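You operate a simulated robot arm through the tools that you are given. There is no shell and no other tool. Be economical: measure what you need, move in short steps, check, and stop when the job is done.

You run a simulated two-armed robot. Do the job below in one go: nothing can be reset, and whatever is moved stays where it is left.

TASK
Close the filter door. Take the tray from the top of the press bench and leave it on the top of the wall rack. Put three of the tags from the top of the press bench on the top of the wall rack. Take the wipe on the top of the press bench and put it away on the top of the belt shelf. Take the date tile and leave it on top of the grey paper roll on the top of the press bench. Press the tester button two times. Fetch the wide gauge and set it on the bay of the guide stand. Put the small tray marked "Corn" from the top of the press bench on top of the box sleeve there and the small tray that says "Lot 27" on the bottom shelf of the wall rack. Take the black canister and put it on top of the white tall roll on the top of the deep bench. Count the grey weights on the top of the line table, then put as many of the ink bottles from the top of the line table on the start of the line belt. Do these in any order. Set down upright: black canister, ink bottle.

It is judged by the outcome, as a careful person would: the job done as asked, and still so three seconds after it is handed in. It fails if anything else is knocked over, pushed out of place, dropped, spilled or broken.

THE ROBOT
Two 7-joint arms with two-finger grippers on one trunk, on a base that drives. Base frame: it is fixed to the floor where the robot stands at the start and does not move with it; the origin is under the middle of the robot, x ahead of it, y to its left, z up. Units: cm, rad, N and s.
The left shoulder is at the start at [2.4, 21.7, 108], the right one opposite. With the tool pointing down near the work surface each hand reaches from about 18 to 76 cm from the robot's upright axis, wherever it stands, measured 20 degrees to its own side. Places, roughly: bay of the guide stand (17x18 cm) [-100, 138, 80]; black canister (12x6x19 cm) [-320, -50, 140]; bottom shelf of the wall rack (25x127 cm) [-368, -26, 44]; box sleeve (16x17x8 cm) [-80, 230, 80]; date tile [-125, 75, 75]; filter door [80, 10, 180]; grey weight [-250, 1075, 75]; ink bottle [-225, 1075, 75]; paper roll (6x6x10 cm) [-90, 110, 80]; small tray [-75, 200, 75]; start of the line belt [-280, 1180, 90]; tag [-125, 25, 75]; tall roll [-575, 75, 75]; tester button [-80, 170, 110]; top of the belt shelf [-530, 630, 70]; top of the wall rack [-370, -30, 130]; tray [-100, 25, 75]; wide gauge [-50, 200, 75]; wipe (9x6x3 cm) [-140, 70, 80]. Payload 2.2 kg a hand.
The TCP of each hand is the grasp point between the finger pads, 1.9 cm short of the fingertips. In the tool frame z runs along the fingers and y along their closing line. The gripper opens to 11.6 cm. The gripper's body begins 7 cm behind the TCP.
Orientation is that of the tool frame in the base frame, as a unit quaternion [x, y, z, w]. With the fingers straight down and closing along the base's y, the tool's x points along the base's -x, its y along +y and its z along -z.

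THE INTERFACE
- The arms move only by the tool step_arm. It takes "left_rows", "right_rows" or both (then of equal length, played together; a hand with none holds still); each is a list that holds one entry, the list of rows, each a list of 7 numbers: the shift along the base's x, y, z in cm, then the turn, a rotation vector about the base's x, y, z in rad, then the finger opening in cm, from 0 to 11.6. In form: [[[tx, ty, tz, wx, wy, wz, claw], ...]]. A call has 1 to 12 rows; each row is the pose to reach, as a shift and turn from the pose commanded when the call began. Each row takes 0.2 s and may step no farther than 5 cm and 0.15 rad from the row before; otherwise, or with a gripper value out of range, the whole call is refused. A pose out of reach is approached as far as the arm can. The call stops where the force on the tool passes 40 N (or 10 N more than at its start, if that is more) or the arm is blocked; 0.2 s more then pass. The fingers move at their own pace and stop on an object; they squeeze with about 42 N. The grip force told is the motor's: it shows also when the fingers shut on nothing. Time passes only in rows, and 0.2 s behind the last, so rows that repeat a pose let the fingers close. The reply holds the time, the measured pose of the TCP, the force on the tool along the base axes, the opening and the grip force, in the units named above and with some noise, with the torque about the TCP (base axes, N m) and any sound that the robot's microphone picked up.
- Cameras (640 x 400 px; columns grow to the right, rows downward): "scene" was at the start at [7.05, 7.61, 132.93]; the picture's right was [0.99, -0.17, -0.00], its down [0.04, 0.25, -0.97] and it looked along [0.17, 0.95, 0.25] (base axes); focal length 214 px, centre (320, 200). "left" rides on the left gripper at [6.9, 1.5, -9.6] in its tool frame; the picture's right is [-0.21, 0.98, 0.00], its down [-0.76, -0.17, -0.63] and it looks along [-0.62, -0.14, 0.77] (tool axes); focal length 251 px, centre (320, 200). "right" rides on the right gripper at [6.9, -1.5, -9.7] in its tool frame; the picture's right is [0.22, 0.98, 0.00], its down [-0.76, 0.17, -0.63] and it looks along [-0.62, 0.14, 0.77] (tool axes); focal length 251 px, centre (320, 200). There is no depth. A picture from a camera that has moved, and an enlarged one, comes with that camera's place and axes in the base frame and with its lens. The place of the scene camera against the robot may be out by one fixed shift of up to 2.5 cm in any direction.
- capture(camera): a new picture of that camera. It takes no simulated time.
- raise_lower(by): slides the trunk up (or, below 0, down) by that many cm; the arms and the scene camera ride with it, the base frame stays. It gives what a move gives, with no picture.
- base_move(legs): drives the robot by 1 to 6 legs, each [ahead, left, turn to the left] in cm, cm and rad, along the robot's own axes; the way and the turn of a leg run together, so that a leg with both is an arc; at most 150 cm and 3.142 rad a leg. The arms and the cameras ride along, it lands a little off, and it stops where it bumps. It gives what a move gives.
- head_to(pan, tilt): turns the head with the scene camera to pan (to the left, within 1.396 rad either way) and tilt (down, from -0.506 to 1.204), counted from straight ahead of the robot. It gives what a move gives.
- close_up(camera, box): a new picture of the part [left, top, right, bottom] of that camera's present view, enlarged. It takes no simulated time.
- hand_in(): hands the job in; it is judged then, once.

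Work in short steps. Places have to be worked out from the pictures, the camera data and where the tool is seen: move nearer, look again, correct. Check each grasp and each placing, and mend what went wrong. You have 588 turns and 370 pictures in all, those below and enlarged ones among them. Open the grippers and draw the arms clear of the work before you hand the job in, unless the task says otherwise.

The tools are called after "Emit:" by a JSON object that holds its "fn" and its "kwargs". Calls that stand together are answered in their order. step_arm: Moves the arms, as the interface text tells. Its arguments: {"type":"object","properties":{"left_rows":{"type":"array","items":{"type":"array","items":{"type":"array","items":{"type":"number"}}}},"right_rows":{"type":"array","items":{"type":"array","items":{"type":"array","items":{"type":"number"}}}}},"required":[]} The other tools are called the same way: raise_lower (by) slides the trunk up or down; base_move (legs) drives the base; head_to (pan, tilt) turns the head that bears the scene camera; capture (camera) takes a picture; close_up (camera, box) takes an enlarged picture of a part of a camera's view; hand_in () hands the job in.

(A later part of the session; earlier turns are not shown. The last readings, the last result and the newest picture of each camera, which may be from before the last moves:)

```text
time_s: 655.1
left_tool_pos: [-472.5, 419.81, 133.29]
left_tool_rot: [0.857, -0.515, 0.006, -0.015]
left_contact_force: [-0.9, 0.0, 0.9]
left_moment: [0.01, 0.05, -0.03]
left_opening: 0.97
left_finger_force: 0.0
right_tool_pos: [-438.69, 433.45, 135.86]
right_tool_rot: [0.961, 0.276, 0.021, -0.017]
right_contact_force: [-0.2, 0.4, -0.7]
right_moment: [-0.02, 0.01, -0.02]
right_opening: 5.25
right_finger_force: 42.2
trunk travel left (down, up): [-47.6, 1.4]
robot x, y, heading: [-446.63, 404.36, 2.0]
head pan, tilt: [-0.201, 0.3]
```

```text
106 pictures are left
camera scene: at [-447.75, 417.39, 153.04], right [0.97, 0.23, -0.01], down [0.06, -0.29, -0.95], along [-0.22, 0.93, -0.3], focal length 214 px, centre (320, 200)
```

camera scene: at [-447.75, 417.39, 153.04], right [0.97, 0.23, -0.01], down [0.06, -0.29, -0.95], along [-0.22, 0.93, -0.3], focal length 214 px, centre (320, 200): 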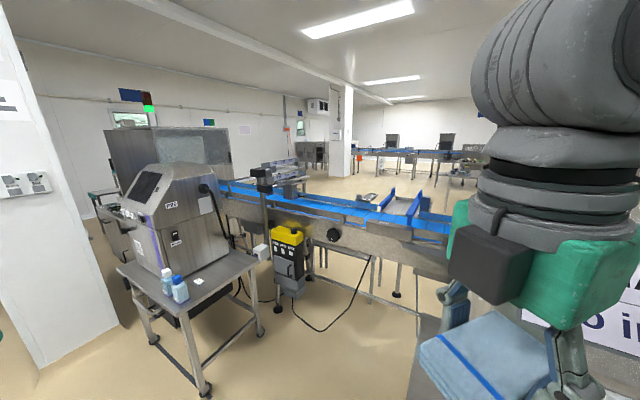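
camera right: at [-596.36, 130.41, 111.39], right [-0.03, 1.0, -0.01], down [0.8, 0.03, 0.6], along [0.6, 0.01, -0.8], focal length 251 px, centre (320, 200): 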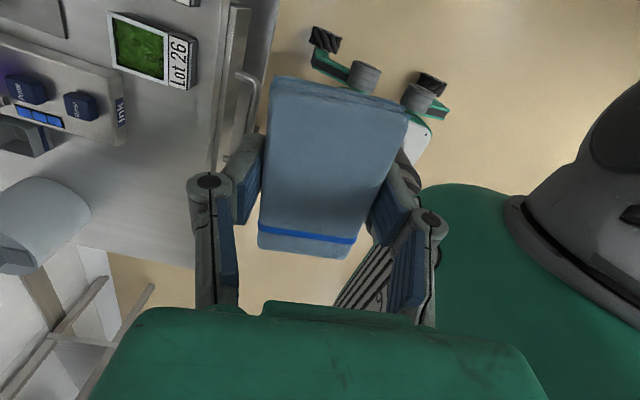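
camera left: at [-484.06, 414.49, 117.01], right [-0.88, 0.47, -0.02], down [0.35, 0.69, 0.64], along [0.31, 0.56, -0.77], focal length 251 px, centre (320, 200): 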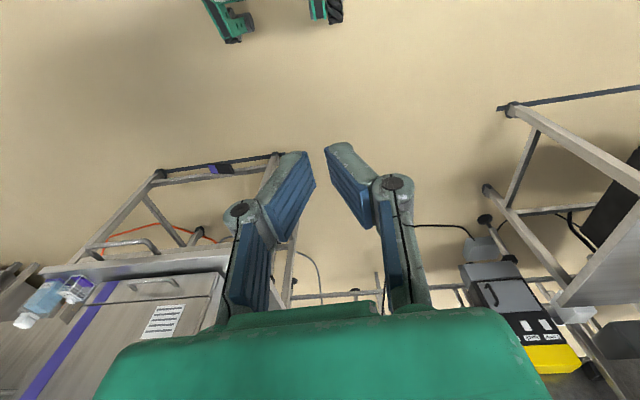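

The spot lies under the conveyor's far edge, so the belt shelf is on its far side; I must go round via the right-hand aisle. I lower the trunk and turn that way.

Emit:
{"fn": "raise_lower", "kwargs": {"by": -30}}

Emit:
{"fn": "base_move", "kwargs": {"legs": [[0, 0, -1.2], [0, 0, -1.114]]}}

Emit:
{"fn": "head_to", "kwargs": {"pan": 0.1, "tilt": 0.2}}

Emit:
{"fn": "capture", "kwargs": {"camera": "scene"}}

```text
time_s: 658.1
left_tool_pos: [-473.95, 419.03, 103.0]
left_tool_rot: [0.856, -0.517, 0.011, -0.02]
left_contact_force: [-0.5, 0.2, -0.1]
left_moment: [0.02, 0.01, 0.01]
left_opening: 0.99
left_finger_force: 0.1
right_tool_pos: [-440.26, 432.71, 106.1]
right_tool_rot: [0.96, 0.278, 0.029, -0.019]
right_contact_force: [-0.5, 0.3, -0.1]
right_moment: [0.05, -0.02, -0.03]
right_opening: 5.26
right_finger_force: 41.5
trunk travel left (down, up): [-17.6, 31.4]
robot x, y, heading: [-447.01, 404.53, 1.999]
head pan, tilt: [-0.201, 0.3]
```

```text
time_s: 664.3
left_tool_pos: [-419.18, 409.57, 103.7]
left_tool_rot: [0.124, 0.992, 0.0, 0.001]
left_contact_force: [0.6, 0.4, -0.6]
left_moment: [-0.01, 0.03, -0.01]
left_opening: 1.02
left_finger_force: 0.0
right_tool_pos: [-431.46, 375.37, 104.96]
right_tool_rot: [-0.644, 0.765, -0.013, 0.002]
right_contact_force: [0.9, 0.7, -1.5]
right_moment: [-0.02, 0.11, 0.02]
right_opening: 5.28
right_finger_force: 42.4
trunk travel left (down, up): [-17.6, 31.4]
robot x, y, heading: [-447.12, 403.32, -0.299]
head pan, tilt: [-0.201, 0.3]
```

```text
time_s: 665.1
left_tool_pos: [-419.49, 409.79, 103.64]
left_tool_rot: [0.124, 0.992, -0.005, 0.004]
left_contact_force: [0.4, -0.5, 0.2]
left_moment: [0.07, -0.01, 0.03]
left_opening: 1.01
left_finger_force: 0.1
right_tool_pos: [-431.95, 375.57, 105.58]
right_tool_rot: [-0.643, 0.765, -0.016, -0.001]
right_contact_force: [-0.3, -0.8, 0.5]
right_moment: [0.1, -0.04, -0.03]
right_opening: 5.25
right_finger_force: 41.6
trunk travel left (down, up): [-17.6, 31.4]
robot x, y, heading: [-447.33, 403.12, -0.299]
head pan, tilt: [0.099, 0.201]
```

```text
105 pictures are left
camera scene: at [-434.38, 394.68, 123.93], right [-0.2, -0.98, -0.04], down [-0.19, 0.08, -0.98], along [0.96, -0.19, -0.2], focal length 214 px, centre (320, 200)
```

scene: 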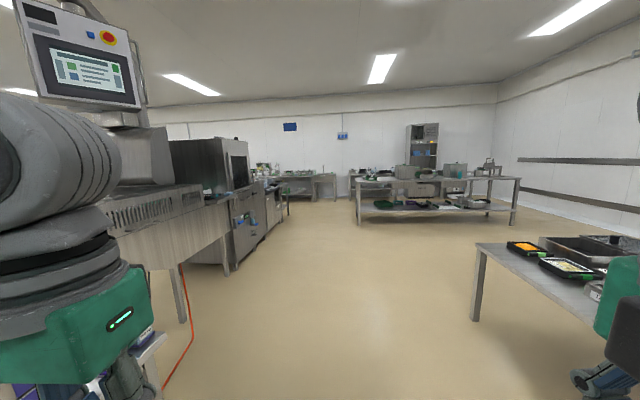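

The way is clear. I drive along toward the right-hand aisle in three legs.

Emit:
{"fn": "base_move", "kwargs": {"legs": [[145, 10, 0], [145, 10, 0], [145, 8, 0]]}}

Emit:
{"fn": "head_to", "kwargs": {"pan": 0.5, "tilt": 0.2}}

Emit:
{"fn": "capture", "kwargs": {"camera": "scene"}}

```text
time_s: 685.9
left_tool_pos: [5.33, 312.35, 102.77]
left_tool_rot: [0.132, 0.991, -0.032, -0.003]
left_contact_force: [0.2, 0.7, -0.1]
left_moment: [-0.06, 0.01, -0.01]
left_opening: 0.97
left_finger_force: 0.1
right_tool_pos: [-7.61, 278.59, 106.25]
right_tool_rot: [-0.636, 0.771, -0.031, -0.025]
right_contact_force: [-0.2, 0.9, -1.6]
right_moment: [-0.02, 0.02, 0.01]
right_opening: 5.25
right_finger_force: 41.9
trunk travel left (down, up): [-17.6, 31.4]
robot x, y, heading: [-24.62, 301.1, -0.319]
head pan, tilt: [0.099, 0.201]
```

```text
time_s: 686.8
left_tool_pos: [4.04, 309.96, 103.5]
left_tool_rot: [0.133, 0.991, -0.02, 0.001]
left_contact_force: [0.0, 0.1, 1.0]
left_moment: [-0.02, -0.03, -0.03]
left_opening: 1.0
left_finger_force: 0.2
right_tool_pos: [-9.15, 276.29, 105.78]
right_tool_rot: [-0.637, 0.77, -0.025, -0.014]
right_contact_force: [0.1, 0.5, 0.3]
right_moment: [-0.05, -0.03, 0.01]
right_opening: 5.28
right_finger_force: 42.1
trunk travel left (down, up): [-17.6, 31.4]
robot x, y, heading: [-24.56, 301.68, -0.322]
head pan, tilt: [0.499, 0.201]
```

```text
104 pictures are left
camera scene: at [-9.1, 304.21, 123.77], right [0.18, -0.98, 0.02], down [-0.21, -0.06, -0.98], along [0.96, 0.17, -0.21], focal length 214 px, centre (320, 200)
```

scene: 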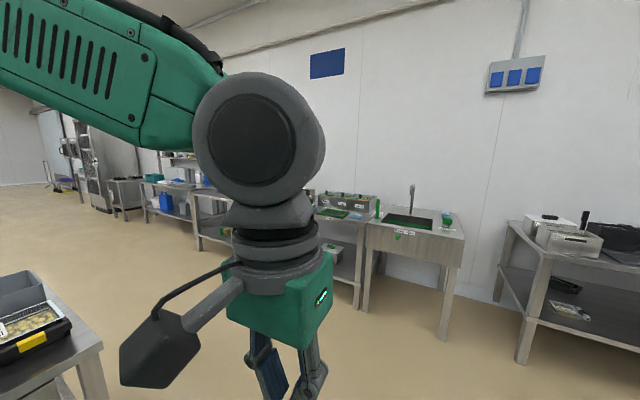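

A side table stands at F≈89; I continue 96 cm to the aisle centre, then turn left up the aisle.

Emit:
{"fn": "base_move", "kwargs": {"legs": [[96, 0, 0], [0, 0, 1.571]]}}

Emit:
{"fn": "head_to", "kwargs": {"pan": 0.15, "tilt": 0.2}}

Emit:
{"fn": "capture", "kwargs": {"camera": "scene"}}

```text
time_s: 695.6
left_tool_pos: [60.48, 299.32, 103.51]
left_tool_rot: [-0.617, 0.787, -0.001, 0.004]
left_contact_force: [-0.1, -0.2, -0.6]
left_moment: [-0.03, -0.02, -0.03]
left_opening: 1.0
left_finger_force: 0.1
right_tool_pos: [94.68, 287.06, 105.35]
right_tool_rot: [0.996, -0.082, 0.013, -0.01]
right_contact_force: [0.6, -0.5, 0.7]
right_moment: [0.03, -0.02, -0.02]
right_opening: 5.23
right_finger_force: 41.9
trunk travel left (down, up): [-17.6, 31.4]
robot x, y, heading: [67.45, 271.41, 1.278]
head pan, tilt: [0.499, 0.201]
```

```text
time_s: 696.5
left_tool_pos: [59.0, 299.11, 102.94]
left_tool_rot: [-0.617, 0.787, -0.011, 0.001]
left_contact_force: [-0.2, 0.4, -0.4]
left_moment: [0.0, 0.06, -0.02]
left_opening: 1.01
left_finger_force: 0.1
right_tool_pos: [93.28, 287.05, 105.88]
right_tool_rot: [0.997, -0.081, 0.018, -0.009]
right_contact_force: [0.2, -0.2, 0.4]
right_moment: [0.05, 0.01, -0.02]
right_opening: 5.21
right_finger_force: 42.1
trunk travel left (down, up): [-17.6, 31.4]
robot x, y, heading: [68.4, 271.39, 1.279]
head pan, tilt: [0.15, 0.201]
```

```text
103 pictures are left
camera scene: at [75.68, 282.74, 123.87], right [0.99, -0.14, -0.03], down [-0.06, -0.19, -0.98], along [0.13, 0.97, -0.2], focal length 214 px, centre (320, 200)
```

scene: 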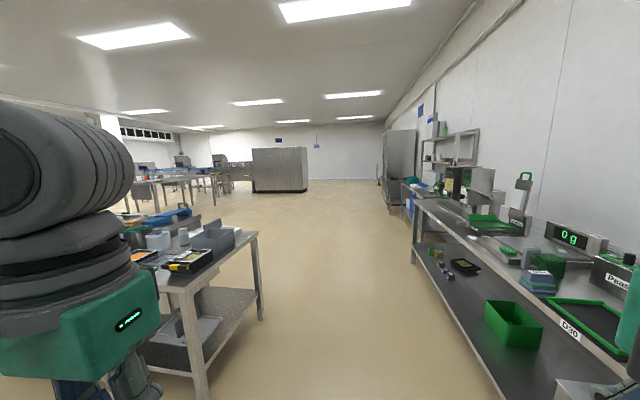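

Aisle is clear. I drive up it about 3 m.

Emit:
{"fn": "base_move", "kwargs": {"legs": [[145, 0, -0.02], [145, 0, 0]]}}

Emit:
{"fn": "head_to", "kwargs": {"pan": 0.9, "tilt": 0.15}}

Emit:
{"fn": "capture", "kwargs": {"camera": "scene"}}

```text
time_s: 710.5
left_tool_pos: [143.86, 577.46, 102.83]
left_tool_rot: [-0.604, 0.796, -0.022, 0.023]
left_contact_force: [-0.3, -0.3, -1.2]
left_moment: [0.02, -0.03, 0.02]
left_opening: 1.0
left_finger_force: 0.0
right_tool_pos: [177.53, 564.34, 106.24]
right_tool_rot: [0.995, -0.097, 0.039, -0.004]
right_contact_force: [0.6, 0.1, -1.7]
right_moment: [-0.03, 0.03, 0.0]
right_opening: 5.18
right_finger_force: 41.6
trunk travel left (down, up): [-17.6, 31.4]
robot x, y, heading: [154.93, 547.88, 1.25]
head pan, tilt: [0.15, 0.201]
```

```text
time_s: 711.6
left_tool_pos: [152.05, 574.53, 104.17]
left_tool_rot: [-0.604, 0.797, 0.009, 0.003]
left_contact_force: [1.7, -0.1, -0.3]
left_moment: [0.03, 0.14, 0.01]
left_opening: 0.99
left_finger_force: 0.1
right_tool_pos: [185.89, 561.33, 105.0]
right_tool_rot: [0.995, -0.099, 0.002, -0.013]
right_contact_force: [1.2, -1.0, -0.6]
right_moment: [0.08, 0.13, 0.01]
right_opening: 5.19
right_finger_force: 42.0
trunk travel left (down, up): [-17.6, 31.4]
robot x, y, heading: [156.15, 547.66, 1.252]
head pan, tilt: [0.901, 0.15]
```

```text
102 pictures are left
camera scene: at [158.2, 557.3, 124.67], right [0.84, 0.54, -0.03], down [0.04, -0.11, -0.99], along [-0.54, 0.83, -0.12], focal length 214 px, centre (320, 200)
```

scene: 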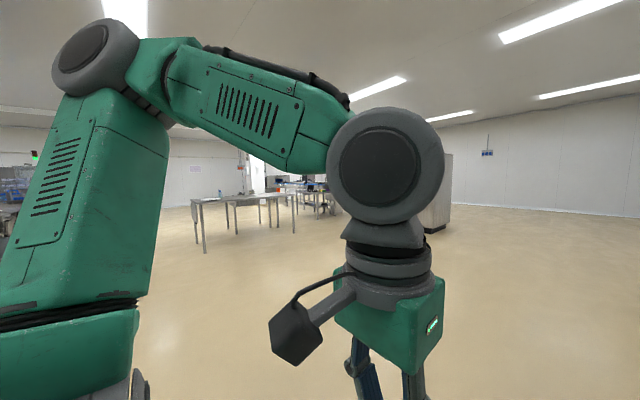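

Emit:
{"fn": "base_move", "kwargs": {"legs": [[0, 0, 1.575]]}}

Emit:
{"fn": "head_to", "kwargs": {"pan": 0, "tilt": 0.2}}

Emit:
{"fn": "capture", "kwargs": {"camera": "scene"}}

```text
time_s: 715.8
left_tool_pos: [128.37, 544.99, 104.27]
left_tool_rot: [0.991, -0.136, -0.009, 0.006]
left_contact_force: [-0.1, 1.6, -0.3]
left_moment: [-0.18, 0.03, -0.01]
left_opening: 0.99
left_finger_force: 0.1
right_tool_pos: [141.43, 578.74, 104.94]
right_tool_rot: [0.773, 0.634, -0.007, -0.012]
right_contact_force: [0.7, 1.6, -1.3]
right_moment: [-0.13, 0.1, -0.04]
right_opening: 5.14
right_finger_force: 42.6
trunk travel left (down, up): [-17.6, 31.4]
robot x, y, heading: [154.91, 548.98, 2.819]
head pan, tilt: [0.901, 0.15]
```

```text
time_s: 717.0
left_tool_pos: [125.83, 537.31, 103.21]
left_tool_rot: [0.99, -0.135, -0.003, -0.031]
left_contact_force: [0.5, -1.9, 0.6]
left_moment: [0.07, -0.01, 0.01]
left_opening: 0.99
left_finger_force: 0.0
right_tool_pos: [138.95, 570.92, 106.4]
right_tool_rot: [0.771, 0.636, 0.023, -0.031]
right_contact_force: [-1.0, -0.4, 0.5]
right_moment: [0.08, -0.04, -0.01]
right_opening: 5.2
right_finger_force: 41.9
trunk travel left (down, up): [-17.6, 31.4]
robot x, y, heading: [154.81, 548.16, 2.819]
head pan, tilt: [0.0, 0.201]
```

```text
101 pictures are left
camera scene: at [142.51, 548.59, 123.94], right [0.32, 0.95, 0.03], down [0.2, -0.04, -0.98], along [-0.93, 0.31, -0.2], focal length 214 px, centre (320, 200)
```

scene: 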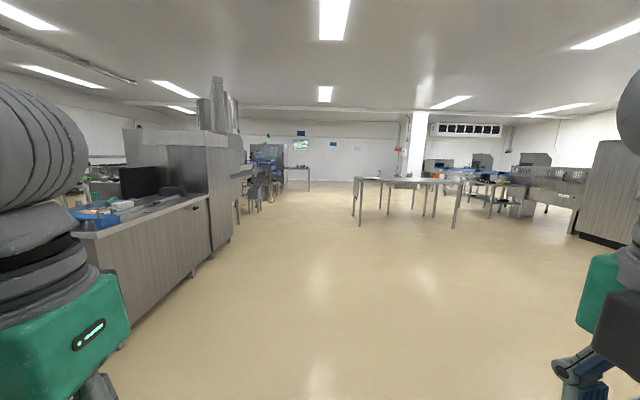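

Wide clear floor along the back of the line. I drive ahead in stages.

Emit:
{"fn": "base_move", "kwargs": {"legs": [[145, 0, 0], [145, 0, 0], [145, 0, 0]]}}

Emit:
{"fn": "head_to", "kwargs": {"pan": 0.25, "tilt": 0.25}}

Emit:
{"fn": "capture", "kwargs": {"camera": "scene"}}

```text
time_s: 737.8
left_tool_pos: [-284.56, 677.67, 104.14]
left_tool_rot: [0.992, -0.127, -0.01, 0.007]
left_contact_force: [0.8, 2.1, -0.5]
left_moment: [-0.21, 0.01, 0.02]
left_opening: 1.02
left_finger_force: 0.2
right_tool_pos: [-272.08, 711.78, 105.0]
right_tool_rot: [0.767, 0.641, -0.008, -0.01]
right_contact_force: [0.2, 2.3, -1.1]
right_moment: [-0.15, 0.02, -0.02]
right_opening: 5.12
right_finger_force: 41.9
trunk travel left (down, up): [-17.6, 31.4]
robot x, y, heading: [-257.66, 682.13, 2.838]
head pan, tilt: [0.0, 0.201]
```

```text
time_s: 738.5
left_tool_pos: [-284.27, 677.9, 104.26]
left_tool_rot: [0.991, -0.13, -0.012, 0.003]
left_contact_force: [-0.1, 1.5, -0.2]
left_moment: [-0.11, -0.01, 0.0]
left_opening: 1.0
left_finger_force: 0.0
right_tool_pos: [-271.8, 711.76, 105.21]
right_tool_rot: [0.768, 0.64, -0.006, -0.013]
right_contact_force: [1.5, 0.3, 0.2]
right_moment: [-0.11, 0.06, 0.03]
right_opening: 5.07
right_finger_force: 42.0
trunk travel left (down, up): [-17.6, 31.4]
robot x, y, heading: [-257.32, 683.1, 2.837]
head pan, tilt: [0.25, 0.25]
```

```text
100 pictures are left
camera scene: at [-268.38, 687.24, 123.57], right [0.06, 1.0, -0.02], down [0.24, -0.04, -0.97], along [-0.97, 0.05, -0.24], focal length 214 px, centre (320, 200)
```

scene: 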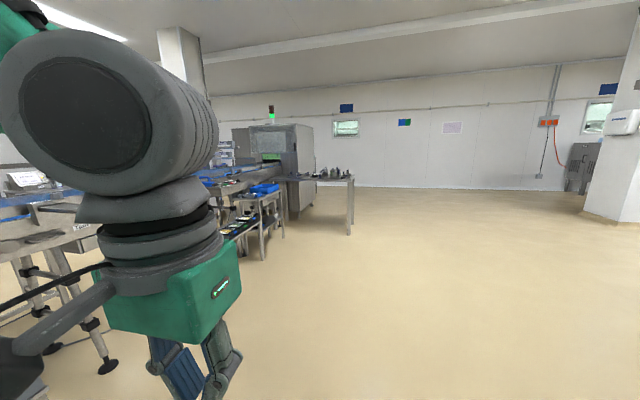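

The belt shelf with blue cloths on top is right where stated. I drive on 190 cm and turn left to face it.

Emit:
{"fn": "base_move", "kwargs": {"legs": [[140, 0, 0], [60, 0, 0], [0, 0, 1.571]]}}

Emit:
{"fn": "head_to", "kwargs": {"pan": -0.2, "tilt": 0.4}}

Emit:
{"fn": "capture", "kwargs": {"camera": "scene"}}

```text
time_s: 752.4
left_tool_pos: [-438.06, 714.66, 103.3]
left_tool_rot: [0.79, 0.613, -0.016, -0.015]
left_contact_force: [1.2, 0.4, -0.2]
left_moment: [0.03, 0.09, 0.0]
left_opening: 1.0
left_finger_force: 0.1
right_tool_pos: [-471.85, 726.96, 106.4]
right_tool_rot: [0.084, 0.996, -0.01, -0.03]
right_contact_force: [-0.5, -1.0, 0.5]
right_moment: [0.0, 0.03, 0.0]
right_opening: 5.01
right_finger_force: 41.5
trunk travel left (down, up): [-17.6, 31.4]
robot x, y, heading: [-448.14, 742.96, -1.872]
head pan, tilt: [0.25, 0.25]
```

```text
time_s: 753.3
left_tool_pos: [-434.59, 713.52, 102.28]
left_tool_rot: [0.789, 0.613, -0.017, -0.032]
left_contact_force: [2.1, -0.1, 0.7]
left_moment: [0.04, 0.12, 0.0]
left_opening: 0.99
left_finger_force: 0.0
right_tool_pos: [-468.24, 725.67, 106.73]
right_tool_rot: [0.083, 0.996, -0.007, -0.043]
right_contact_force: [0.7, 0.1, 0.5]
right_moment: [0.06, 0.08, -0.01]
right_opening: 5.01
right_finger_force: 41.7
trunk travel left (down, up): [-17.6, 31.4]
robot x, y, heading: [-447.26, 742.58, -1.869]
head pan, tilt: [-0.201, 0.4]
```

```text
99 pictures are left
camera scene: at [-449.85, 729.3, 122.17], right [-0.88, 0.48, 0.02], down [0.17, 0.35, -0.92], along [-0.45, -0.81, -0.39], focal length 214 px, centre (320, 200)
```

scene: 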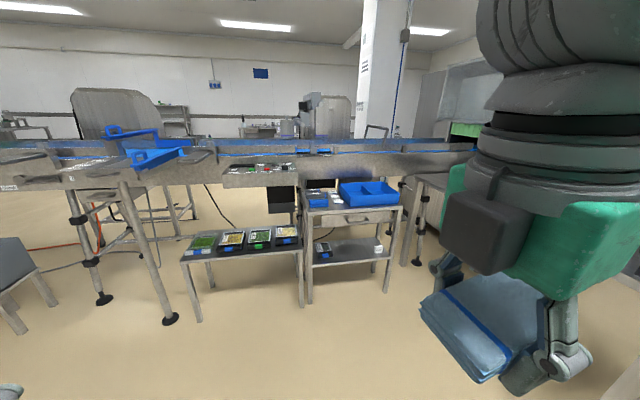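

Emit:
{"fn": "close_up", "kwargs": {"camera": "scene", "box": [280, 160, 440, 300]}}

```text
2.86 times, centred on (360, 230) of scene
camera zoom: at [-449.85, 729.3, 122.17], right [-0.88, 0.48, 0.02], down [0.17, 0.35, -0.92], along [-0.45, -0.81, -0.39], focal length 613 px, centre (206, 114)
```

zoom: 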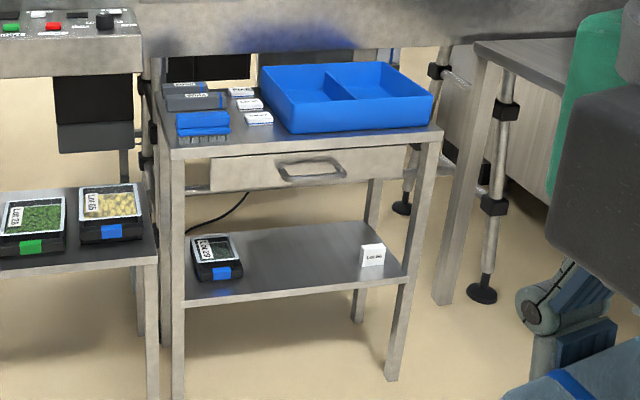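

There's a free spot about 11×10 cm between the brush and the blue tray, near (-514,636). I drive closer.

Emit:
{"fn": "base_move", "kwargs": {"legs": [[0, -22, 0], [58, 0, 0]]}}

Emit:
{"fn": "step_arm", "kwargs": {"left_rows": [[[0, 0, 0, 0, 0, 0, 1], [0, 0, 0, 0, 0, 0, 1], [0, 0, 0, 0, 0, 0, 1], [0, 0, 0, 0, 0, 0, 1], [0, 0, 0, 0, 0, 0, 1], [0, 0, 0, 0, 0, 0, 1], [0, 0, 0, 0, 0, 0, 1], [0, 0, 0, 0, 0, 0, 1], [0, 0, 0, 0, 0, 0, 1], [0, 0, 0, 0, 0, 0, 1]]]}}

Emit:
{"fn": "head_to", "kwargs": {"pan": -0.1, "tilt": 0.7}}

Emit:
{"fn": "capture", "kwargs": {"camera": "scene"}}

```text
time_s: 757.8
left_tool_pos: [-477.14, 666.6, 103.6]
left_tool_rot: [0.792, 0.61, -0.016, -0.013]
left_contact_force: [1.1, 0.9, 0.6]
left_moment: [-0.05, 0.04, 0.02]
left_opening: 0.99
left_finger_force: 0.0
right_tool_pos: [-510.99, 679.0, 106.1]
right_tool_rot: [0.086, 0.996, -0.01, -0.028]
right_contact_force: [0.3, 0.1, -0.1]
right_moment: [0.0, 0.01, 0.0]
right_opening: 5.0
right_finger_force: 42.5
trunk travel left (down, up): [-17.6, 31.4]
robot x, y, heading: [-486.3, 693.97, -1.874]
head pan, tilt: [-0.201, 0.4]
```

```text
time_s: 760.2
left_tool_pos: [-472.91, 665.09, 102.8]
left_tool_rot: [0.792, 0.61, -0.023, -0.03]
left_contact_force: [1.0, 0.1, 0.9]
left_moment: [0.02, 0.08, -0.02]
left_opening: 1.0
left_finger_force: 0.1
right_tool_pos: [-506.41, 677.15, 106.6]
right_tool_rot: [0.085, 0.995, -0.006, -0.045]
right_contact_force: [0.6, -1.0, -0.3]
right_moment: [0.15, 0.03, -0.02]
right_opening: 5.0
right_finger_force: 42.5
trunk travel left (down, up): [-17.6, 31.4]
robot x, y, heading: [-485.25, 693.59, -1.876]
head pan, tilt: [-0.201, 0.4]
stopped in row 10 (left hand): the arm was blocked; the commanded pose is now the measured one
```

```text
time_s: 761.0
left_tool_pos: [-472.06, 665.11, 102.72]
left_tool_rot: [0.791, 0.61, -0.025, -0.03]
left_contact_force: [1.7, -0.8, -0.3]
left_moment: [0.01, 0.16, 0.02]
left_opening: 1.01
left_finger_force: 0.1
right_tool_pos: [-505.64, 677.22, 106.63]
right_tool_rot: [0.085, 0.995, -0.007, -0.045]
right_contact_force: [1.2, -0.2, -0.3]
right_moment: [0.09, 0.12, 0.02]
right_opening: 4.99
right_finger_force: 42.1
trunk travel left (down, up): [-17.6, 31.4]
robot x, y, heading: [-484.82, 693.76, -1.873]
head pan, tilt: [-0.099, 0.7]
```

```text
97 pictures are left
camera scene: at [-483.99, 680.04, 119.41], right [-0.92, 0.39, 0.04], down [0.22, 0.6, -0.77], along [-0.32, -0.7, -0.64], focal length 214 px, centre (320, 200)
```

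scene: 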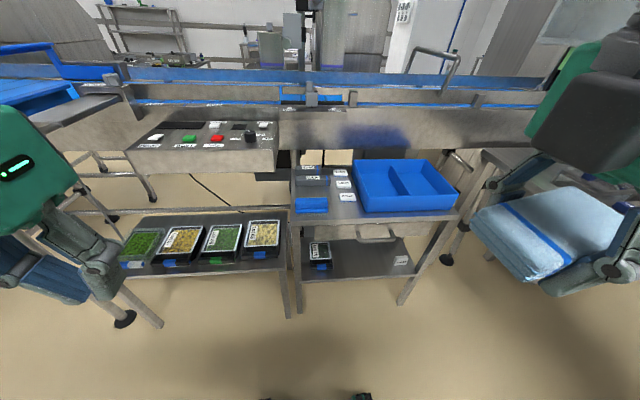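

I lower the trunk to calm the sway, wait, and bring the wipe over the spot.

Emit:
{"fn": "raise_lower", "kwargs": {"by": -16}}

Emit:
{"fn": "step_arm", "kwargs": {"left_rows": [[[0, 0, 0, 0, 0, 0, 1], [0, 0, 0, 0, 0, 0, 1], [0, 0, 0, 0, 0, 0, 1], [0, 0, 0, 0, 0, 0, 1], [0, 0, 0, 0, 0, 0, 1], [0, 0, 0, 0, 0, 0, 1], [0, 0, 0, 0, 0, 0, 1], [0, 0, 0, 0, 0, 0, 1], [0, 0, 0, 0, 0, 0, 1], [0, 0, 0, 0, 0, 0, 1], [0, 0, 0, 0, 0, 0, 1], [0, 0, 0, 0, 0, 0, 1]]]}}

Emit:
{"fn": "step_arm", "kwargs": {"left_rows": [[[0, 0, 0, 0, 0, 0, 1], [0, 0, 0, 0, 0, 0, 1], [0, 0, 0, 0, 0, 0, 1], [0, 0, 0, 0, 0, 0, 1], [0, 0, 0, 0, 0, 0, 1], [0, 0, 0, 0, 0, 0, 1], [0, 0, 0, 0, 0, 0, 1], [0, 0, 0, 0, 0, 0, 1], [0, 0, 0, 0, 0, 0, 1], [0, 0, 0, 0, 0, 0, 1], [0, 0, 0, 0, 0, 0, 1], [0, 0, 0, 0, 0, 0, 1]]]}}

Emit:
{"fn": "step_arm", "kwargs": {"left_rows": [[[0, 0, 0, 0, 0, 0, 1], [0, 0, 0, 0, 0, 0, 1], [0, 0, 0, 0, 0, 0, 1]]]}}

Emit:
{"fn": "capture", "kwargs": {"camera": "scene"}}

```text
time_s: 762.9
left_tool_pos: [-478.4, 667.05, 87.9]
left_tool_rot: [0.793, 0.61, -0.012, -0.006]
left_contact_force: [-0.8, 0.6, -0.7]
left_moment: [-0.01, -0.1, 0.0]
left_opening: 1.0
left_finger_force: 0.1
right_tool_pos: [-512.12, 679.42, 89.94]
right_tool_rot: [0.086, 0.996, -0.011, -0.018]
right_contact_force: [-0.6, 1.1, -0.5]
right_moment: [-0.05, -0.12, -0.03]
right_opening: 4.99
right_finger_force: 42.1
trunk travel left (down, up): [-1.6, 47.4]
robot x, y, heading: [-486.56, 693.75, -1.874]
head pan, tilt: [-0.099, 0.7]
```

```text
time_s: 765.5
left_tool_pos: [-476.81, 666.45, 87.15]
left_tool_rot: [0.792, 0.61, -0.007, -0.017]
left_contact_force: [0.2, -0.8, 0.0]
left_moment: [-0.02, -0.02, 0.01]
left_opening: 1.01
left_finger_force: 0.0
right_tool_pos: [-510.48, 678.79, 90.02]
right_tool_rot: [0.086, 0.996, -0.01, -0.025]
right_contact_force: [0.2, 0.4, -0.7]
right_moment: [0.0, 0.02, 0.01]
right_opening: 4.96
right_finger_force: 42.0
trunk travel left (down, up): [-1.6, 47.4]
robot x, y, heading: [-485.95, 693.94, -1.877]
head pan, tilt: [-0.099, 0.7]
```

```text
time_s: 768.1
left_tool_pos: [-473.87, 665.51, 86.96]
left_tool_rot: [0.792, 0.61, -0.02, -0.025]
left_contact_force: [1.0, -0.9, -0.3]
left_moment: [0.04, 0.11, -0.01]
left_opening: 1.01
left_finger_force: 0.0
right_tool_pos: [-507.46, 677.73, 90.51]
right_tool_rot: [0.085, 0.996, -0.008, -0.039]
right_contact_force: [0.9, -1.0, -0.5]
right_moment: [0.05, 0.09, -0.01]
right_opening: 4.93
right_finger_force: 41.9
trunk travel left (down, up): [-1.6, 47.4]
robot x, y, heading: [-485.13, 693.47, -1.873]
head pan, tilt: [-0.099, 0.7]
```

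```text
time_s: 768.9
left_tool_pos: [-474.41, 665.82, 87.06]
left_tool_rot: [0.792, 0.61, -0.019, -0.023]
left_contact_force: [1.2, 0.2, -0.7]
left_moment: [0.0, 0.11, 0.02]
left_opening: 1.02
left_finger_force: 0.1
right_tool_pos: [-508.07, 677.98, 90.48]
right_tool_rot: [0.085, 0.996, -0.008, -0.037]
right_contact_force: [1.5, -0.4, -1.2]
right_moment: [0.0, 0.07, -0.03]
right_opening: 4.93
right_finger_force: 42.0
trunk travel left (down, up): [-1.6, 47.4]
robot x, y, heading: [-485.49, 693.72, -1.874]
head pan, tilt: [-0.099, 0.7]
```

```text
96 pictures are left
camera scene: at [-486.43, 680.83, 103.45], right [-0.92, 0.39, 0.02], down [0.24, 0.6, -0.77], along [-0.31, -0.7, -0.64], focal length 214 px, centre (320, 200)
```

scene: 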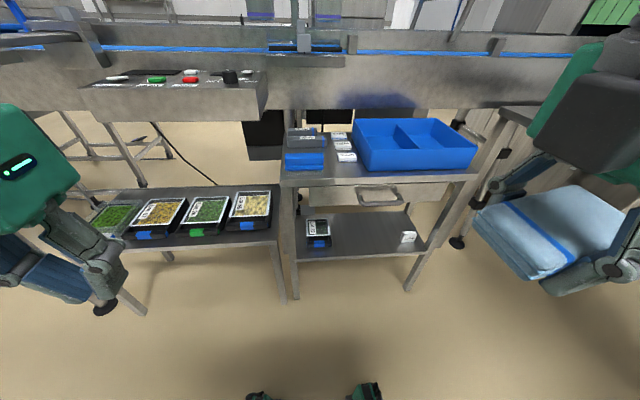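

I carry the wipe over the spot at z≈84, aligning it.

Emit:
{"fn": "step_arm", "kwargs": {"right_rows": [[[-0.6, -4.5, 0, 0, 0, -0.03, 4], [-1.2, -9, 0, 0, 0, -0.06, 4], [-1.8, -13.5, 0, 0, 0, -0.09, 4], [-2.4, -18, -1, 0, 0, -0.12, 4], [-3, -22.4, -2, 0, 0, -0.14, 4], [-3.6, -26.8, -3, 0, 0, -0.14, 4], [-4.2, -31.2, -4, 0, 0, -0.14, 4], [-4.8, -35.5, -5, 0, 0, -0.14, 4], [-5.3, -39.5, -6, 0, 0, -0.14, 4], [-5.5, -42, -7, 0, 0, -0.14, 4]]]}}

Emit:
{"fn": "close_up", "kwargs": {"camera": "scene", "box": [260, 90, 480, 220]}}

Emit:
{"fn": "capture", "kwargs": {"camera": "right"}}

```text
time_s: 771.1
left_tool_pos: [-474.34, 665.58, 86.8]
left_tool_rot: [0.792, 0.61, -0.016, -0.025]
left_contact_force: [0.3, 0.3, 0.9]
left_moment: [0.03, 0.03, 0.02]
left_opening: 1.01
left_finger_force: 0.1
right_tool_pos: [-513.26, 636.02, 83.11]
right_tool_rot: [0.153, 0.987, -0.007, -0.039]
right_contact_force: [1.1, 0.0, 0.5]
right_moment: [0.02, 0.08, 0.03]
right_opening: 4.95
right_finger_force: 41.6
trunk travel left (down, up): [-1.6, 47.4]
robot x, y, heading: [-485.48, 693.78, -1.878]
head pan, tilt: [-0.099, 0.7]
```

```text
2.91 times, centred on (370, 155) of scene
camera zoom: at [-486.95, 680.74, 103.43], right [-0.92, 0.39, 0.02], down [0.24, 0.6, -0.76], along [-0.31, -0.7, -0.65], focal length 624 px, centre (174, 331)
```

zoom: 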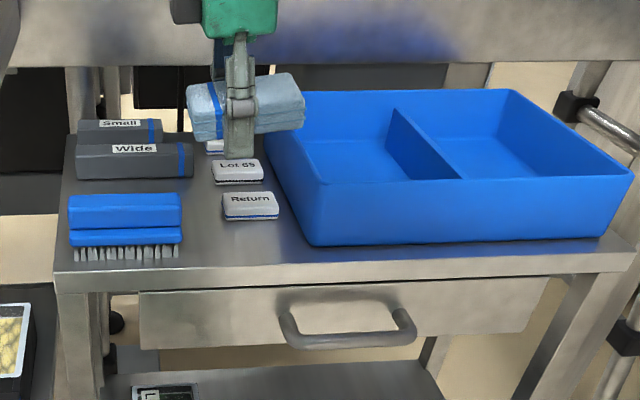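

```text
94 pictures are left
camera right: at [-519.64, 636.47, 93.36], right [0.09, 1.0, -0.01], down [0.82, -0.07, 0.57], along [0.57, -0.06, -0.82], focal length 251 px, centre (320, 200)
```

right: 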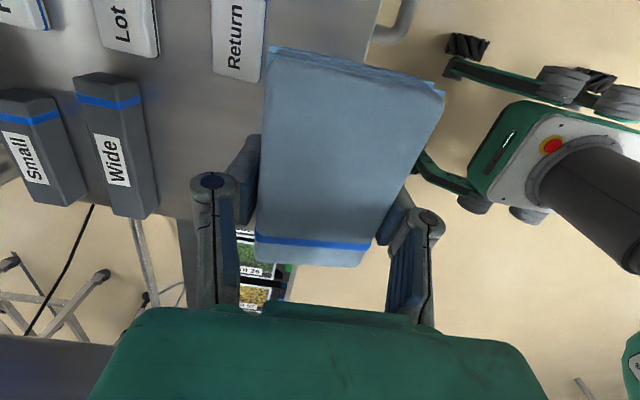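

Right-camera geometry says shift 0.8 cm inward; I also level the hand and lower to just above the shelf.

Emit:
{"fn": "step_arm", "kwargs": {"right_rows": [[[-0.2, -0.4, -2, 0, -0.04, 0, 4], [-0.3, -0.8, -4, 0, -0.08, 0, 4], [-0.3, -0.8, -6, 0, -0.08, 0, 4], [-0.3, -0.8, -7.5, 0, -0.08, 0, 4]]]}}

Emit:
{"fn": "capture", "kwargs": {"camera": "right"}}

Emit:
{"fn": "close_up", "kwargs": {"camera": "scene", "box": [260, 90, 480, 220]}}

```text
time_s: 772.1
left_tool_pos: [-476.51, 666.39, 87.33]
left_tool_rot: [0.792, 0.61, -0.013, -0.015]
left_contact_force: [0.9, 1.7, -0.7]
left_moment: [0.01, 0.01, 0.01]
left_opening: 1.0
left_finger_force: 0.0
right_tool_pos: [-516.0, 635.77, 75.64]
right_tool_rot: [0.156, 0.988, -0.003, 0.012]
right_contact_force: [1.2, 0.4, -0.1]
right_moment: [-0.03, -0.04, -0.01]
right_opening: 4.93
right_finger_force: 42.0
trunk travel left (down, up): [-1.6, 47.4]
robot x, y, heading: [-485.85, 693.87, -1.872]
head pan, tilt: [-0.099, 0.7]
```

```text
93 pictures are left
camera right: at [-523.25, 636.48, 85.03], right [0.1, 1.0, 0.0], down [0.76, -0.07, 0.65], along [0.65, -0.07, -0.76], focal length 251 px, centre (320, 200)
```

right: 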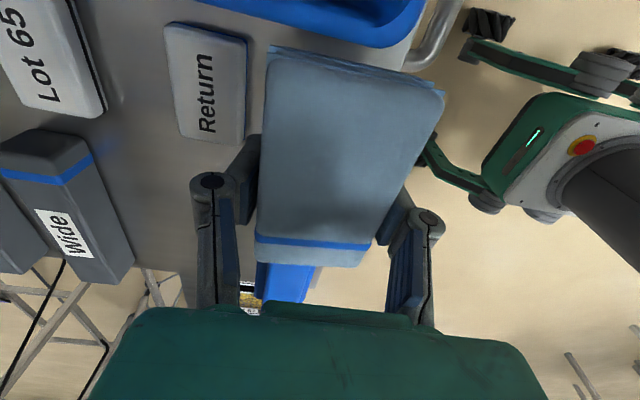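

```text
2.91 times, centred on (370, 155) of scene
camera zoom: at [-488.73, 681.34, 103.44], right [-0.92, 0.39, 0.0], down [0.25, 0.6, -0.76], along [-0.3, -0.7, -0.65], focal length 624 px, centre (174, 331)
```

zoom: 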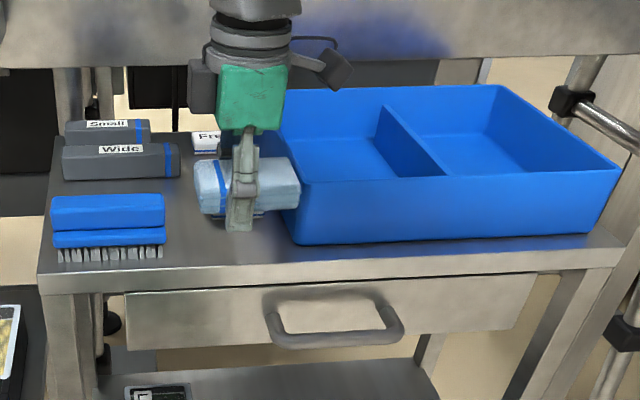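

I shift 2.3 cm away from the blue tray and lower to contact.

Emit:
{"fn": "step_arm", "kwargs": {"right_rows": [[[1.2, -0.4, 0, 0, -0.02, 0, 4], [2.2, -0.7, 0, 0, -0.02, 0, 4], [2.2, -0.7, -1, 0, -0.02, 0, 4], [2.2, -0.7, -2, 0, -0.02, 0, 4], [2.2, -0.7, -2.8, 0, -0.02, 0, 4], [2.2, -0.7, -3.4, 0, -0.02, 0, 4]]]}}

Emit:
{"fn": "close_up", "kwargs": {"camera": "scene", "box": [260, 90, 480, 220]}}

```text
time_s: 773.5
left_tool_pos: [-475.32, 665.9, 87.13]
left_tool_rot: [0.792, 0.61, -0.015, -0.021]
left_contact_force: [-1.2, 0.8, 0.0]
left_moment: [-0.02, 0.01, 0.02]
left_opening: 0.98
left_finger_force: 0.0
right_tool_pos: [-512.65, 634.87, 72.25]
right_tool_rot: [0.155, 0.988, 0.002, 0.015]
right_contact_force: [0.9, -0.4, -0.2]
right_moment: [0.04, 0.06, 0.01]
right_opening: 4.93
right_finger_force: 42.5
trunk travel left (down, up): [-1.6, 47.4]
robot x, y, heading: [-485.83, 694.18, -1.873]
head pan, tilt: [-0.099, 0.7]
```

```text
2.91 times, centred on (370, 155) of scene
camera zoom: at [-487.78, 681.05, 103.44], right [-0.92, 0.39, 0.01], down [0.25, 0.6, -0.76], along [-0.31, -0.7, -0.65], focal length 624 px, centre (174, 331)
```

zoom: 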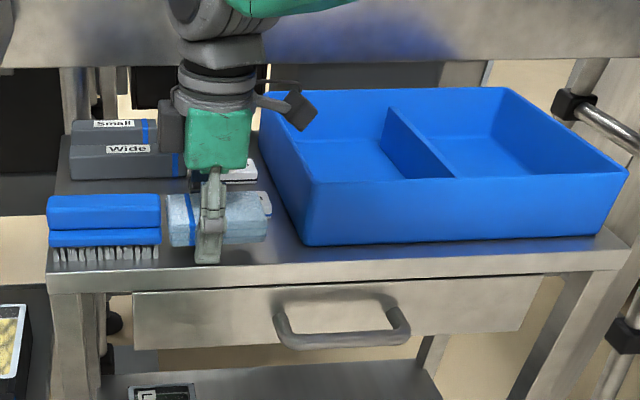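

Emit:
{"fn": "step_arm", "kwargs": {"right_rows": [[[-0.3, 0, -0.5, 0, 0, 0, 4], [-0.5, 0, -1, 0, 0, 0, 4], [-0.5, 0, -1.4, 0, 0, 0, 4]]]}}

```text
time_s: 774.2
left_tool_pos: [-475.57, 666.11, 87.15]
left_tool_rot: [0.792, 0.609, -0.013, -0.021]
left_contact_force: [0.3, -1.1, 0.6]
left_moment: [0.01, 0.06, -0.01]
left_opening: 0.98
left_finger_force: 0.1
right_tool_pos: [-514.18, 634.86, 71.94]
right_tool_rot: [0.157, 0.987, -0.004, 0.012]
right_contact_force: [-2.3, 5.8, 14.7]
right_moment: [0.55, 0.09, 0.09]
right_opening: 4.96
right_finger_force: 42.1
trunk travel left (down, up): [-1.6, 47.4]
robot x, y, heading: [-485.87, 694.05, -1.878]
head pan, tilt: [-0.099, 0.7]
stopped in row 3 (right hand): the force on the tool passed its limit at 44 N (the readings are from after the stop); the commanded pose is now the measured one
```

Contact. I open just enough and lift.

Emit:
{"fn": "step_arm", "kwargs": {"right_rows": [[[0, 0, 0.3, 0, 0, 0, 5.5], [0, 0, 0.3, 0, 0, 0, 6], [0, 0, 0.3, 0, 0, 0, 6.3], [0, 0, 2, 0, 0, 0, 6.3], [0, 0, 5, 0, 0, 0, 6.3], [0, 0, 9, 0, 0, 0, 6.3], [0, 0, 13, 0, 0, 0, 6.3], [0.5, 2, 17, 0, 0, 0, 6.3]]]}}

Emit:
{"fn": "close_up", "kwargs": {"camera": "scene", "box": [260, 90, 480, 220]}}

```text
time_s: 776.0
left_tool_pos: [-475.97, 666.27, 87.19]
left_tool_rot: [0.793, 0.609, -0.012, -0.02]
left_contact_force: [0.7, 0.1, 0.5]
left_moment: [-0.01, -0.03, 0.02]
left_opening: 1.03
left_finger_force: 0.1
right_tool_pos: [-513.84, 637.07, 89.04]
right_tool_rot: [0.158, 0.987, -0.004, 0.013]
right_contact_force: [-0.1, -0.6, 0.0]
right_moment: [-0.03, 0.0, -0.02]
right_opening: 6.29
right_finger_force: 0.1
trunk travel left (down, up): [-1.6, 47.4]
robot x, y, heading: [-486.11, 693.99, -1.88]
head pan, tilt: [-0.099, 0.7]
```

```text
2.91 times, centred on (370, 155) of scene
camera zoom: at [-488.86, 681.57, 103.47], right [-0.92, 0.39, 0.0], down [0.25, 0.59, -0.76], along [-0.3, -0.7, -0.65], focal length 624 px, centre (174, 331)
```

zoom: 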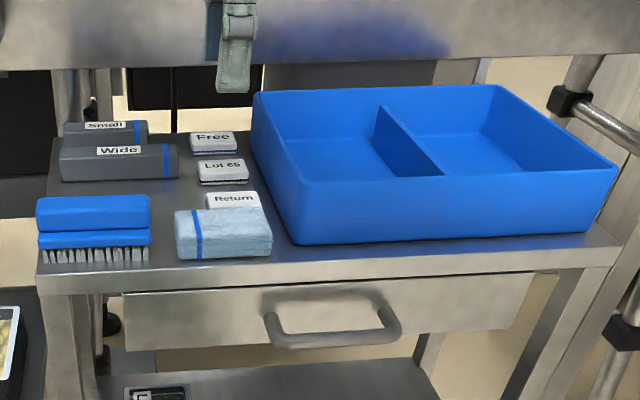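

The wipe is on the belt shelf top. Last job: ink bottles. I retract, back off, and turn toward the line table.

Emit:
{"fn": "step_arm", "kwargs": {"right_rows": [[[1.2, 3.8, 0, 0, 0, 0, 6], [2.4, 7.6, 0, 0, 0, 0, 6], [3.6, 11.4, 0, 0, 0, 0, 6], [4.8, 15.2, 0, 0, 0, 0, 6], [6, 19, 0, 0, 0, 0, 6], [7.2, 22.8, 0, 0, 0, 0, 6], [8.4, 26.6, 0, 0, 0, 0, 6]]]}}

Emit:
{"fn": "base_move", "kwargs": {"legs": [[-55, 0, 0], [0, 0, 1.57], [0, 0, 1.57]]}}

Emit:
{"fn": "raise_lower", "kwargs": {"by": 14}}

Emit:
{"fn": "head_to", "kwargs": {"pan": 0, "tilt": 0.15}}

Emit:
{"fn": "capture", "kwargs": {"camera": "scene"}}

```text
time_s: 777.6
left_tool_pos: [-475.95, 666.36, 87.39]
left_tool_rot: [0.792, 0.61, -0.013, -0.018]
left_contact_force: [0.0, 0.9, 0.3]
left_moment: [-0.03, 0.01, 0.01]
left_opening: 1.0
left_finger_force: 0.0
right_tool_pos: [-505.43, 663.79, 88.89]
right_tool_rot: [0.157, 0.987, -0.005, 0.015]
right_contact_force: [-0.2, 1.3, -0.1]
right_moment: [0.0, 0.0, 0.01]
right_opening: 6.01
right_finger_force: 0.0
trunk travel left (down, up): [-1.6, 47.4]
robot x, y, heading: [-485.79, 694.01, -1.879]
head pan, tilt: [-0.099, 0.7]
```

```text
time_s: 788.4
left_tool_pos: [-479.22, 774.09, 87.28]
left_tool_rot: [-0.611, 0.791, -0.017, 0.012]
left_contact_force: [0.4, -0.3, -0.2]
left_moment: [-0.04, 0.01, 0.02]
left_opening: 1.02
left_finger_force: 0.0
right_tool_pos: [-449.64, 776.92, 88.7]
right_tool_rot: [0.988, -0.154, -0.015, -0.004]
right_contact_force: [-0.1, -0.2, -0.1]
right_moment: [-0.01, -0.01, 0.0]
right_opening: 6.03
right_finger_force: 0.0
trunk travel left (down, up): [-1.6, 47.4]
robot x, y, heading: [-469.32, 746.56, 1.273]
head pan, tilt: [-0.099, 0.7]
```

```text
time_s: 790.1
left_tool_pos: [-479.34, 773.9, 101.16]
left_tool_rot: [-0.613, 0.79, -0.018, 0.012]
left_contact_force: [0.4, -0.2, -0.1]
left_moment: [-0.01, 0.02, -0.04]
left_opening: 0.99
left_finger_force: 0.0
right_tool_pos: [-449.72, 776.59, 102.62]
right_tool_rot: [0.988, -0.153, -0.016, -0.005]
right_contact_force: [0.2, 0.1, -0.6]
right_moment: [0.0, -0.02, -0.04]
right_opening: 5.98
right_finger_force: 0.0
trunk travel left (down, up): [-15.6, 33.4]
robot x, y, heading: [-469.12, 746.07, 1.277]
head pan, tilt: [-0.099, 0.7]
```

```text
time_s: 791.1
left_tool_pos: [-479.28, 773.87, 101.26]
left_tool_rot: [-0.612, 0.79, -0.019, 0.012]
left_contact_force: [0.5, -0.9, 0.3]
left_moment: [0.03, 0.0, -0.01]
left_opening: 0.98
left_finger_force: 0.1
right_tool_pos: [-449.77, 776.7, 102.82]
right_tool_rot: [0.988, -0.155, -0.015, -0.004]
right_contact_force: [-0.8, -0.2, 0.2]
right_moment: [0.01, 0.0, -0.01]
right_opening: 6.02
right_finger_force: 0.1
trunk travel left (down, up): [-15.6, 33.4]
robot x, y, heading: [-469.33, 746.58, 1.274]
head pan, tilt: [0.0, 0.15]
```

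```text
89 pictures are left
camera scene: at [-464.02, 758.76, 122.46], right [0.96, -0.29, 0.0], down [-0.04, -0.15, -0.99], along [0.29, 0.94, -0.15], focal length 214 px, centre (320, 200)
```

scene: 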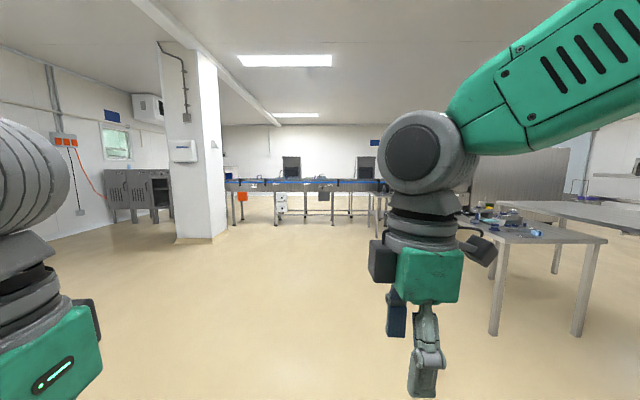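

The line belt is visible ahead. I drive 230 cm forward and look right.

Emit:
{"fn": "base_move", "kwargs": {"legs": [[145, -10, 0], [85, -10, 0]]}}

Emit:
{"fn": "head_to", "kwargs": {"pan": -0.6, "tilt": 0.25}}

Emit:
{"fn": "step_arm", "kwargs": {"right_rows": [[[0, -3, -3, 0, 0, 0, 6], [0, -6, -6, 0, 0, 0, 6], [0, -9, -9, 0, 0, 0, 6]]]}}

Emit:
{"fn": "capture", "kwargs": {"camera": "scene"}}

```text
time_s: 802.4
left_tool_pos: [-391.62, 986.82, 101.19]
left_tool_rot: [-0.611, 0.791, -0.019, 0.012]
left_contact_force: [-0.5, 0.8, -0.5]
left_moment: [-0.01, -0.01, 0.0]
left_opening: 1.01
left_finger_force: 0.1
right_tool_pos: [-362.1, 989.46, 102.84]
right_tool_rot: [0.988, -0.156, -0.014, -0.004]
right_contact_force: [0.4, -0.5, -0.2]
right_moment: [-0.02, -0.01, 0.0]
right_opening: 6.01
right_finger_force: 0.1
trunk travel left (down, up): [-15.6, 33.4]
robot x, y, heading: [-381.22, 959.28, 1.266]
head pan, tilt: [0.0, 0.15]
```

```text
time_s: 803.4
left_tool_pos: [-391.49, 986.72, 101.17]
left_tool_rot: [-0.61, 0.792, -0.019, 0.011]
left_contact_force: [0.2, 0.7, -0.4]
left_moment: [0.01, -0.02, 0.02]
left_opening: 1.01
left_finger_force: 0.1
right_tool_pos: [-362.17, 989.45, 102.78]
right_tool_rot: [0.988, -0.156, -0.015, -0.004]
right_contact_force: [0.3, 0.1, 0.6]
right_moment: [-0.01, -0.02, 0.0]
right_opening: 5.99
right_finger_force: 0.1
trunk travel left (down, up): [-15.6, 33.4]
robot x, y, heading: [-381.32, 959.37, 1.268]
head pan, tilt: [-0.6, 0.25]
```

```text
time_s: 804.2
left_tool_pos: [-391.56, 986.59, 101.23]
left_tool_rot: [-0.61, 0.792, -0.019, 0.011]
left_contact_force: [-0.3, 0.2, 0.0]
left_moment: [0.01, -0.03, 0.03]
left_opening: 0.98
left_finger_force: 0.0
right_tool_pos: [-362.11, 980.44, 93.77]
right_tool_rot: [0.988, -0.156, -0.015, -0.005]
right_contact_force: [0.2, 0.6, 0.1]
right_moment: [-0.02, 0.01, -0.01]
right_opening: 6.01
right_finger_force: 0.1
trunk travel left (down, up): [-15.6, 33.4]
robot x, y, heading: [-381.7, 959.49, 1.265]
head pan, tilt: [-0.6, 0.25]
```

```text
88 pictures are left
camera scene: at [-371.75, 968.41, 121.55], right [0.62, -0.79, 0.0], down [-0.19, -0.15, -0.97], along [0.76, 0.6, -0.25], focal length 214 px, centre (320, 200)
```

scene: 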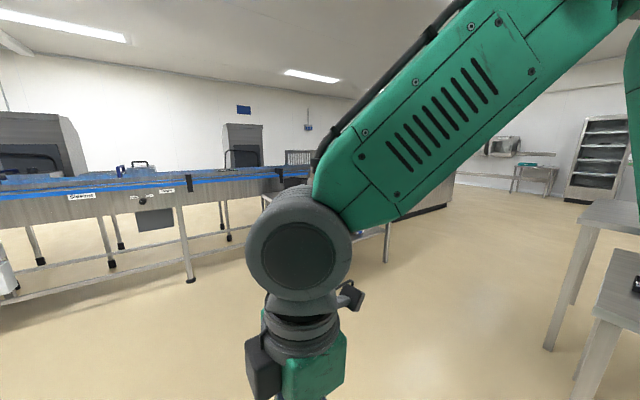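

Emit:
{"fn": "base_move", "kwargs": {"legs": [[0, 0, -0.58]]}}

Emit:
{"fn": "head_to", "kwargs": {"pan": 0, "tilt": 0.3}}

Emit:
{"fn": "capture", "kwargs": {"camera": "scene"}}

```text
time_s: 806.2
left_tool_pos: [-375.0, 987.75, 101.14]
left_tool_rot: [-0.359, 0.933, -0.021, 0.006]
left_contact_force: [0.2, 0.0, 0.5]
left_moment: [-0.01, -0.01, 0.0]
left_opening: 0.98
left_finger_force: 0.0
right_tool_pos: [-353.75, 966.32, 93.75]
right_tool_rot: [0.902, -0.431, -0.012, -0.009]
right_contact_force: [0.0, 0.1, 0.0]
right_moment: [0.0, -0.01, 0.02]
right_opening: 5.98
right_finger_force: 0.1
trunk travel left (down, up): [-15.6, 33.4]
robot x, y, heading: [-381.32, 959.31, 0.689]
head pan, tilt: [-0.6, 0.25]
```

```text
time_s: 807.2
left_tool_pos: [-375.15, 987.65, 101.11]
left_tool_rot: [-0.36, 0.933, -0.022, 0.004]
left_contact_force: [0.1, 0.7, 0.9]
left_moment: [-0.01, 0.01, 0.03]
left_opening: 1.01
left_finger_force: 0.1
right_tool_pos: [-353.73, 966.33, 93.76]
right_tool_rot: [0.902, -0.432, -0.013, -0.009]
right_contact_force: [-0.5, -0.2, -0.1]
right_moment: [0.01, -0.01, -0.01]
right_opening: 5.99
right_finger_force: 0.1
trunk travel left (down, up): [-15.6, 33.4]
robot x, y, heading: [-381.54, 959.34, 0.692]
head pan, tilt: [0.0, 0.3]
```

```text
87 pictures are left
camera scene: at [-369.97, 967.38, 121.07], right [0.64, -0.77, 0.0], down [-0.23, -0.19, -0.95], along [0.74, 0.61, -0.3], focal length 214 px, centre (320, 200)
```

scene: 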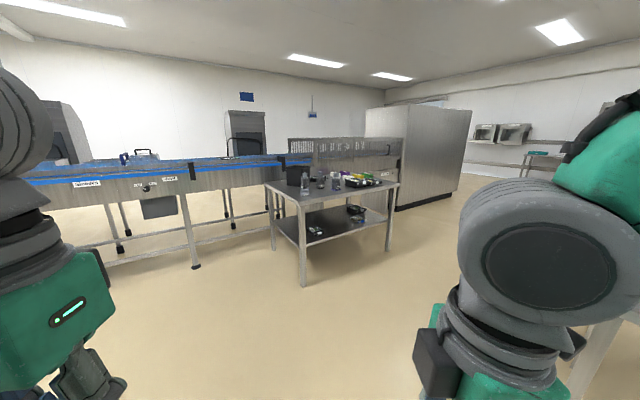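

The line table stands straight ahead. I zoom on it and on the belt.

Emit:
{"fn": "close_up", "kwargs": {"camera": "scene", "box": [255, 150, 415, 250]}}

Emit:
{"fn": "close_up", "kwargs": {"camera": "scene", "box": [0, 120, 330, 260]}}

```text
4.00 times, centred on (335, 200) of scene
camera zoom: at [-369.97, 967.38, 121.07], right [0.64, -0.77, 0.0], down [-0.23, -0.19, -0.95], along [0.74, 0.61, -0.3], focal length 858 px, centre (260, 200)
```

zoom: 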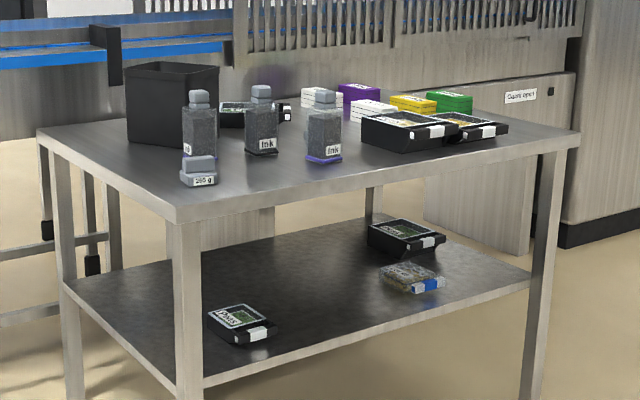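

```text
1.94 times, centred on (165, 190) of scene
camera zoom: at [-369.97, 967.38, 121.07], right [0.64, -0.77, 0.0], down [-0.23, -0.19, -0.95], along [0.74, 0.61, -0.3], focal length 416 px, centre (621, 219)
```

zoom: 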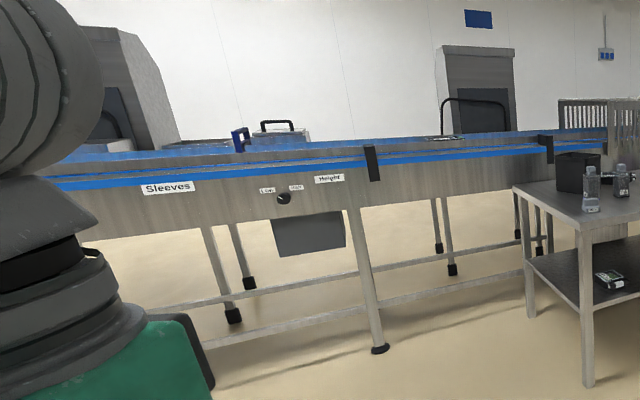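

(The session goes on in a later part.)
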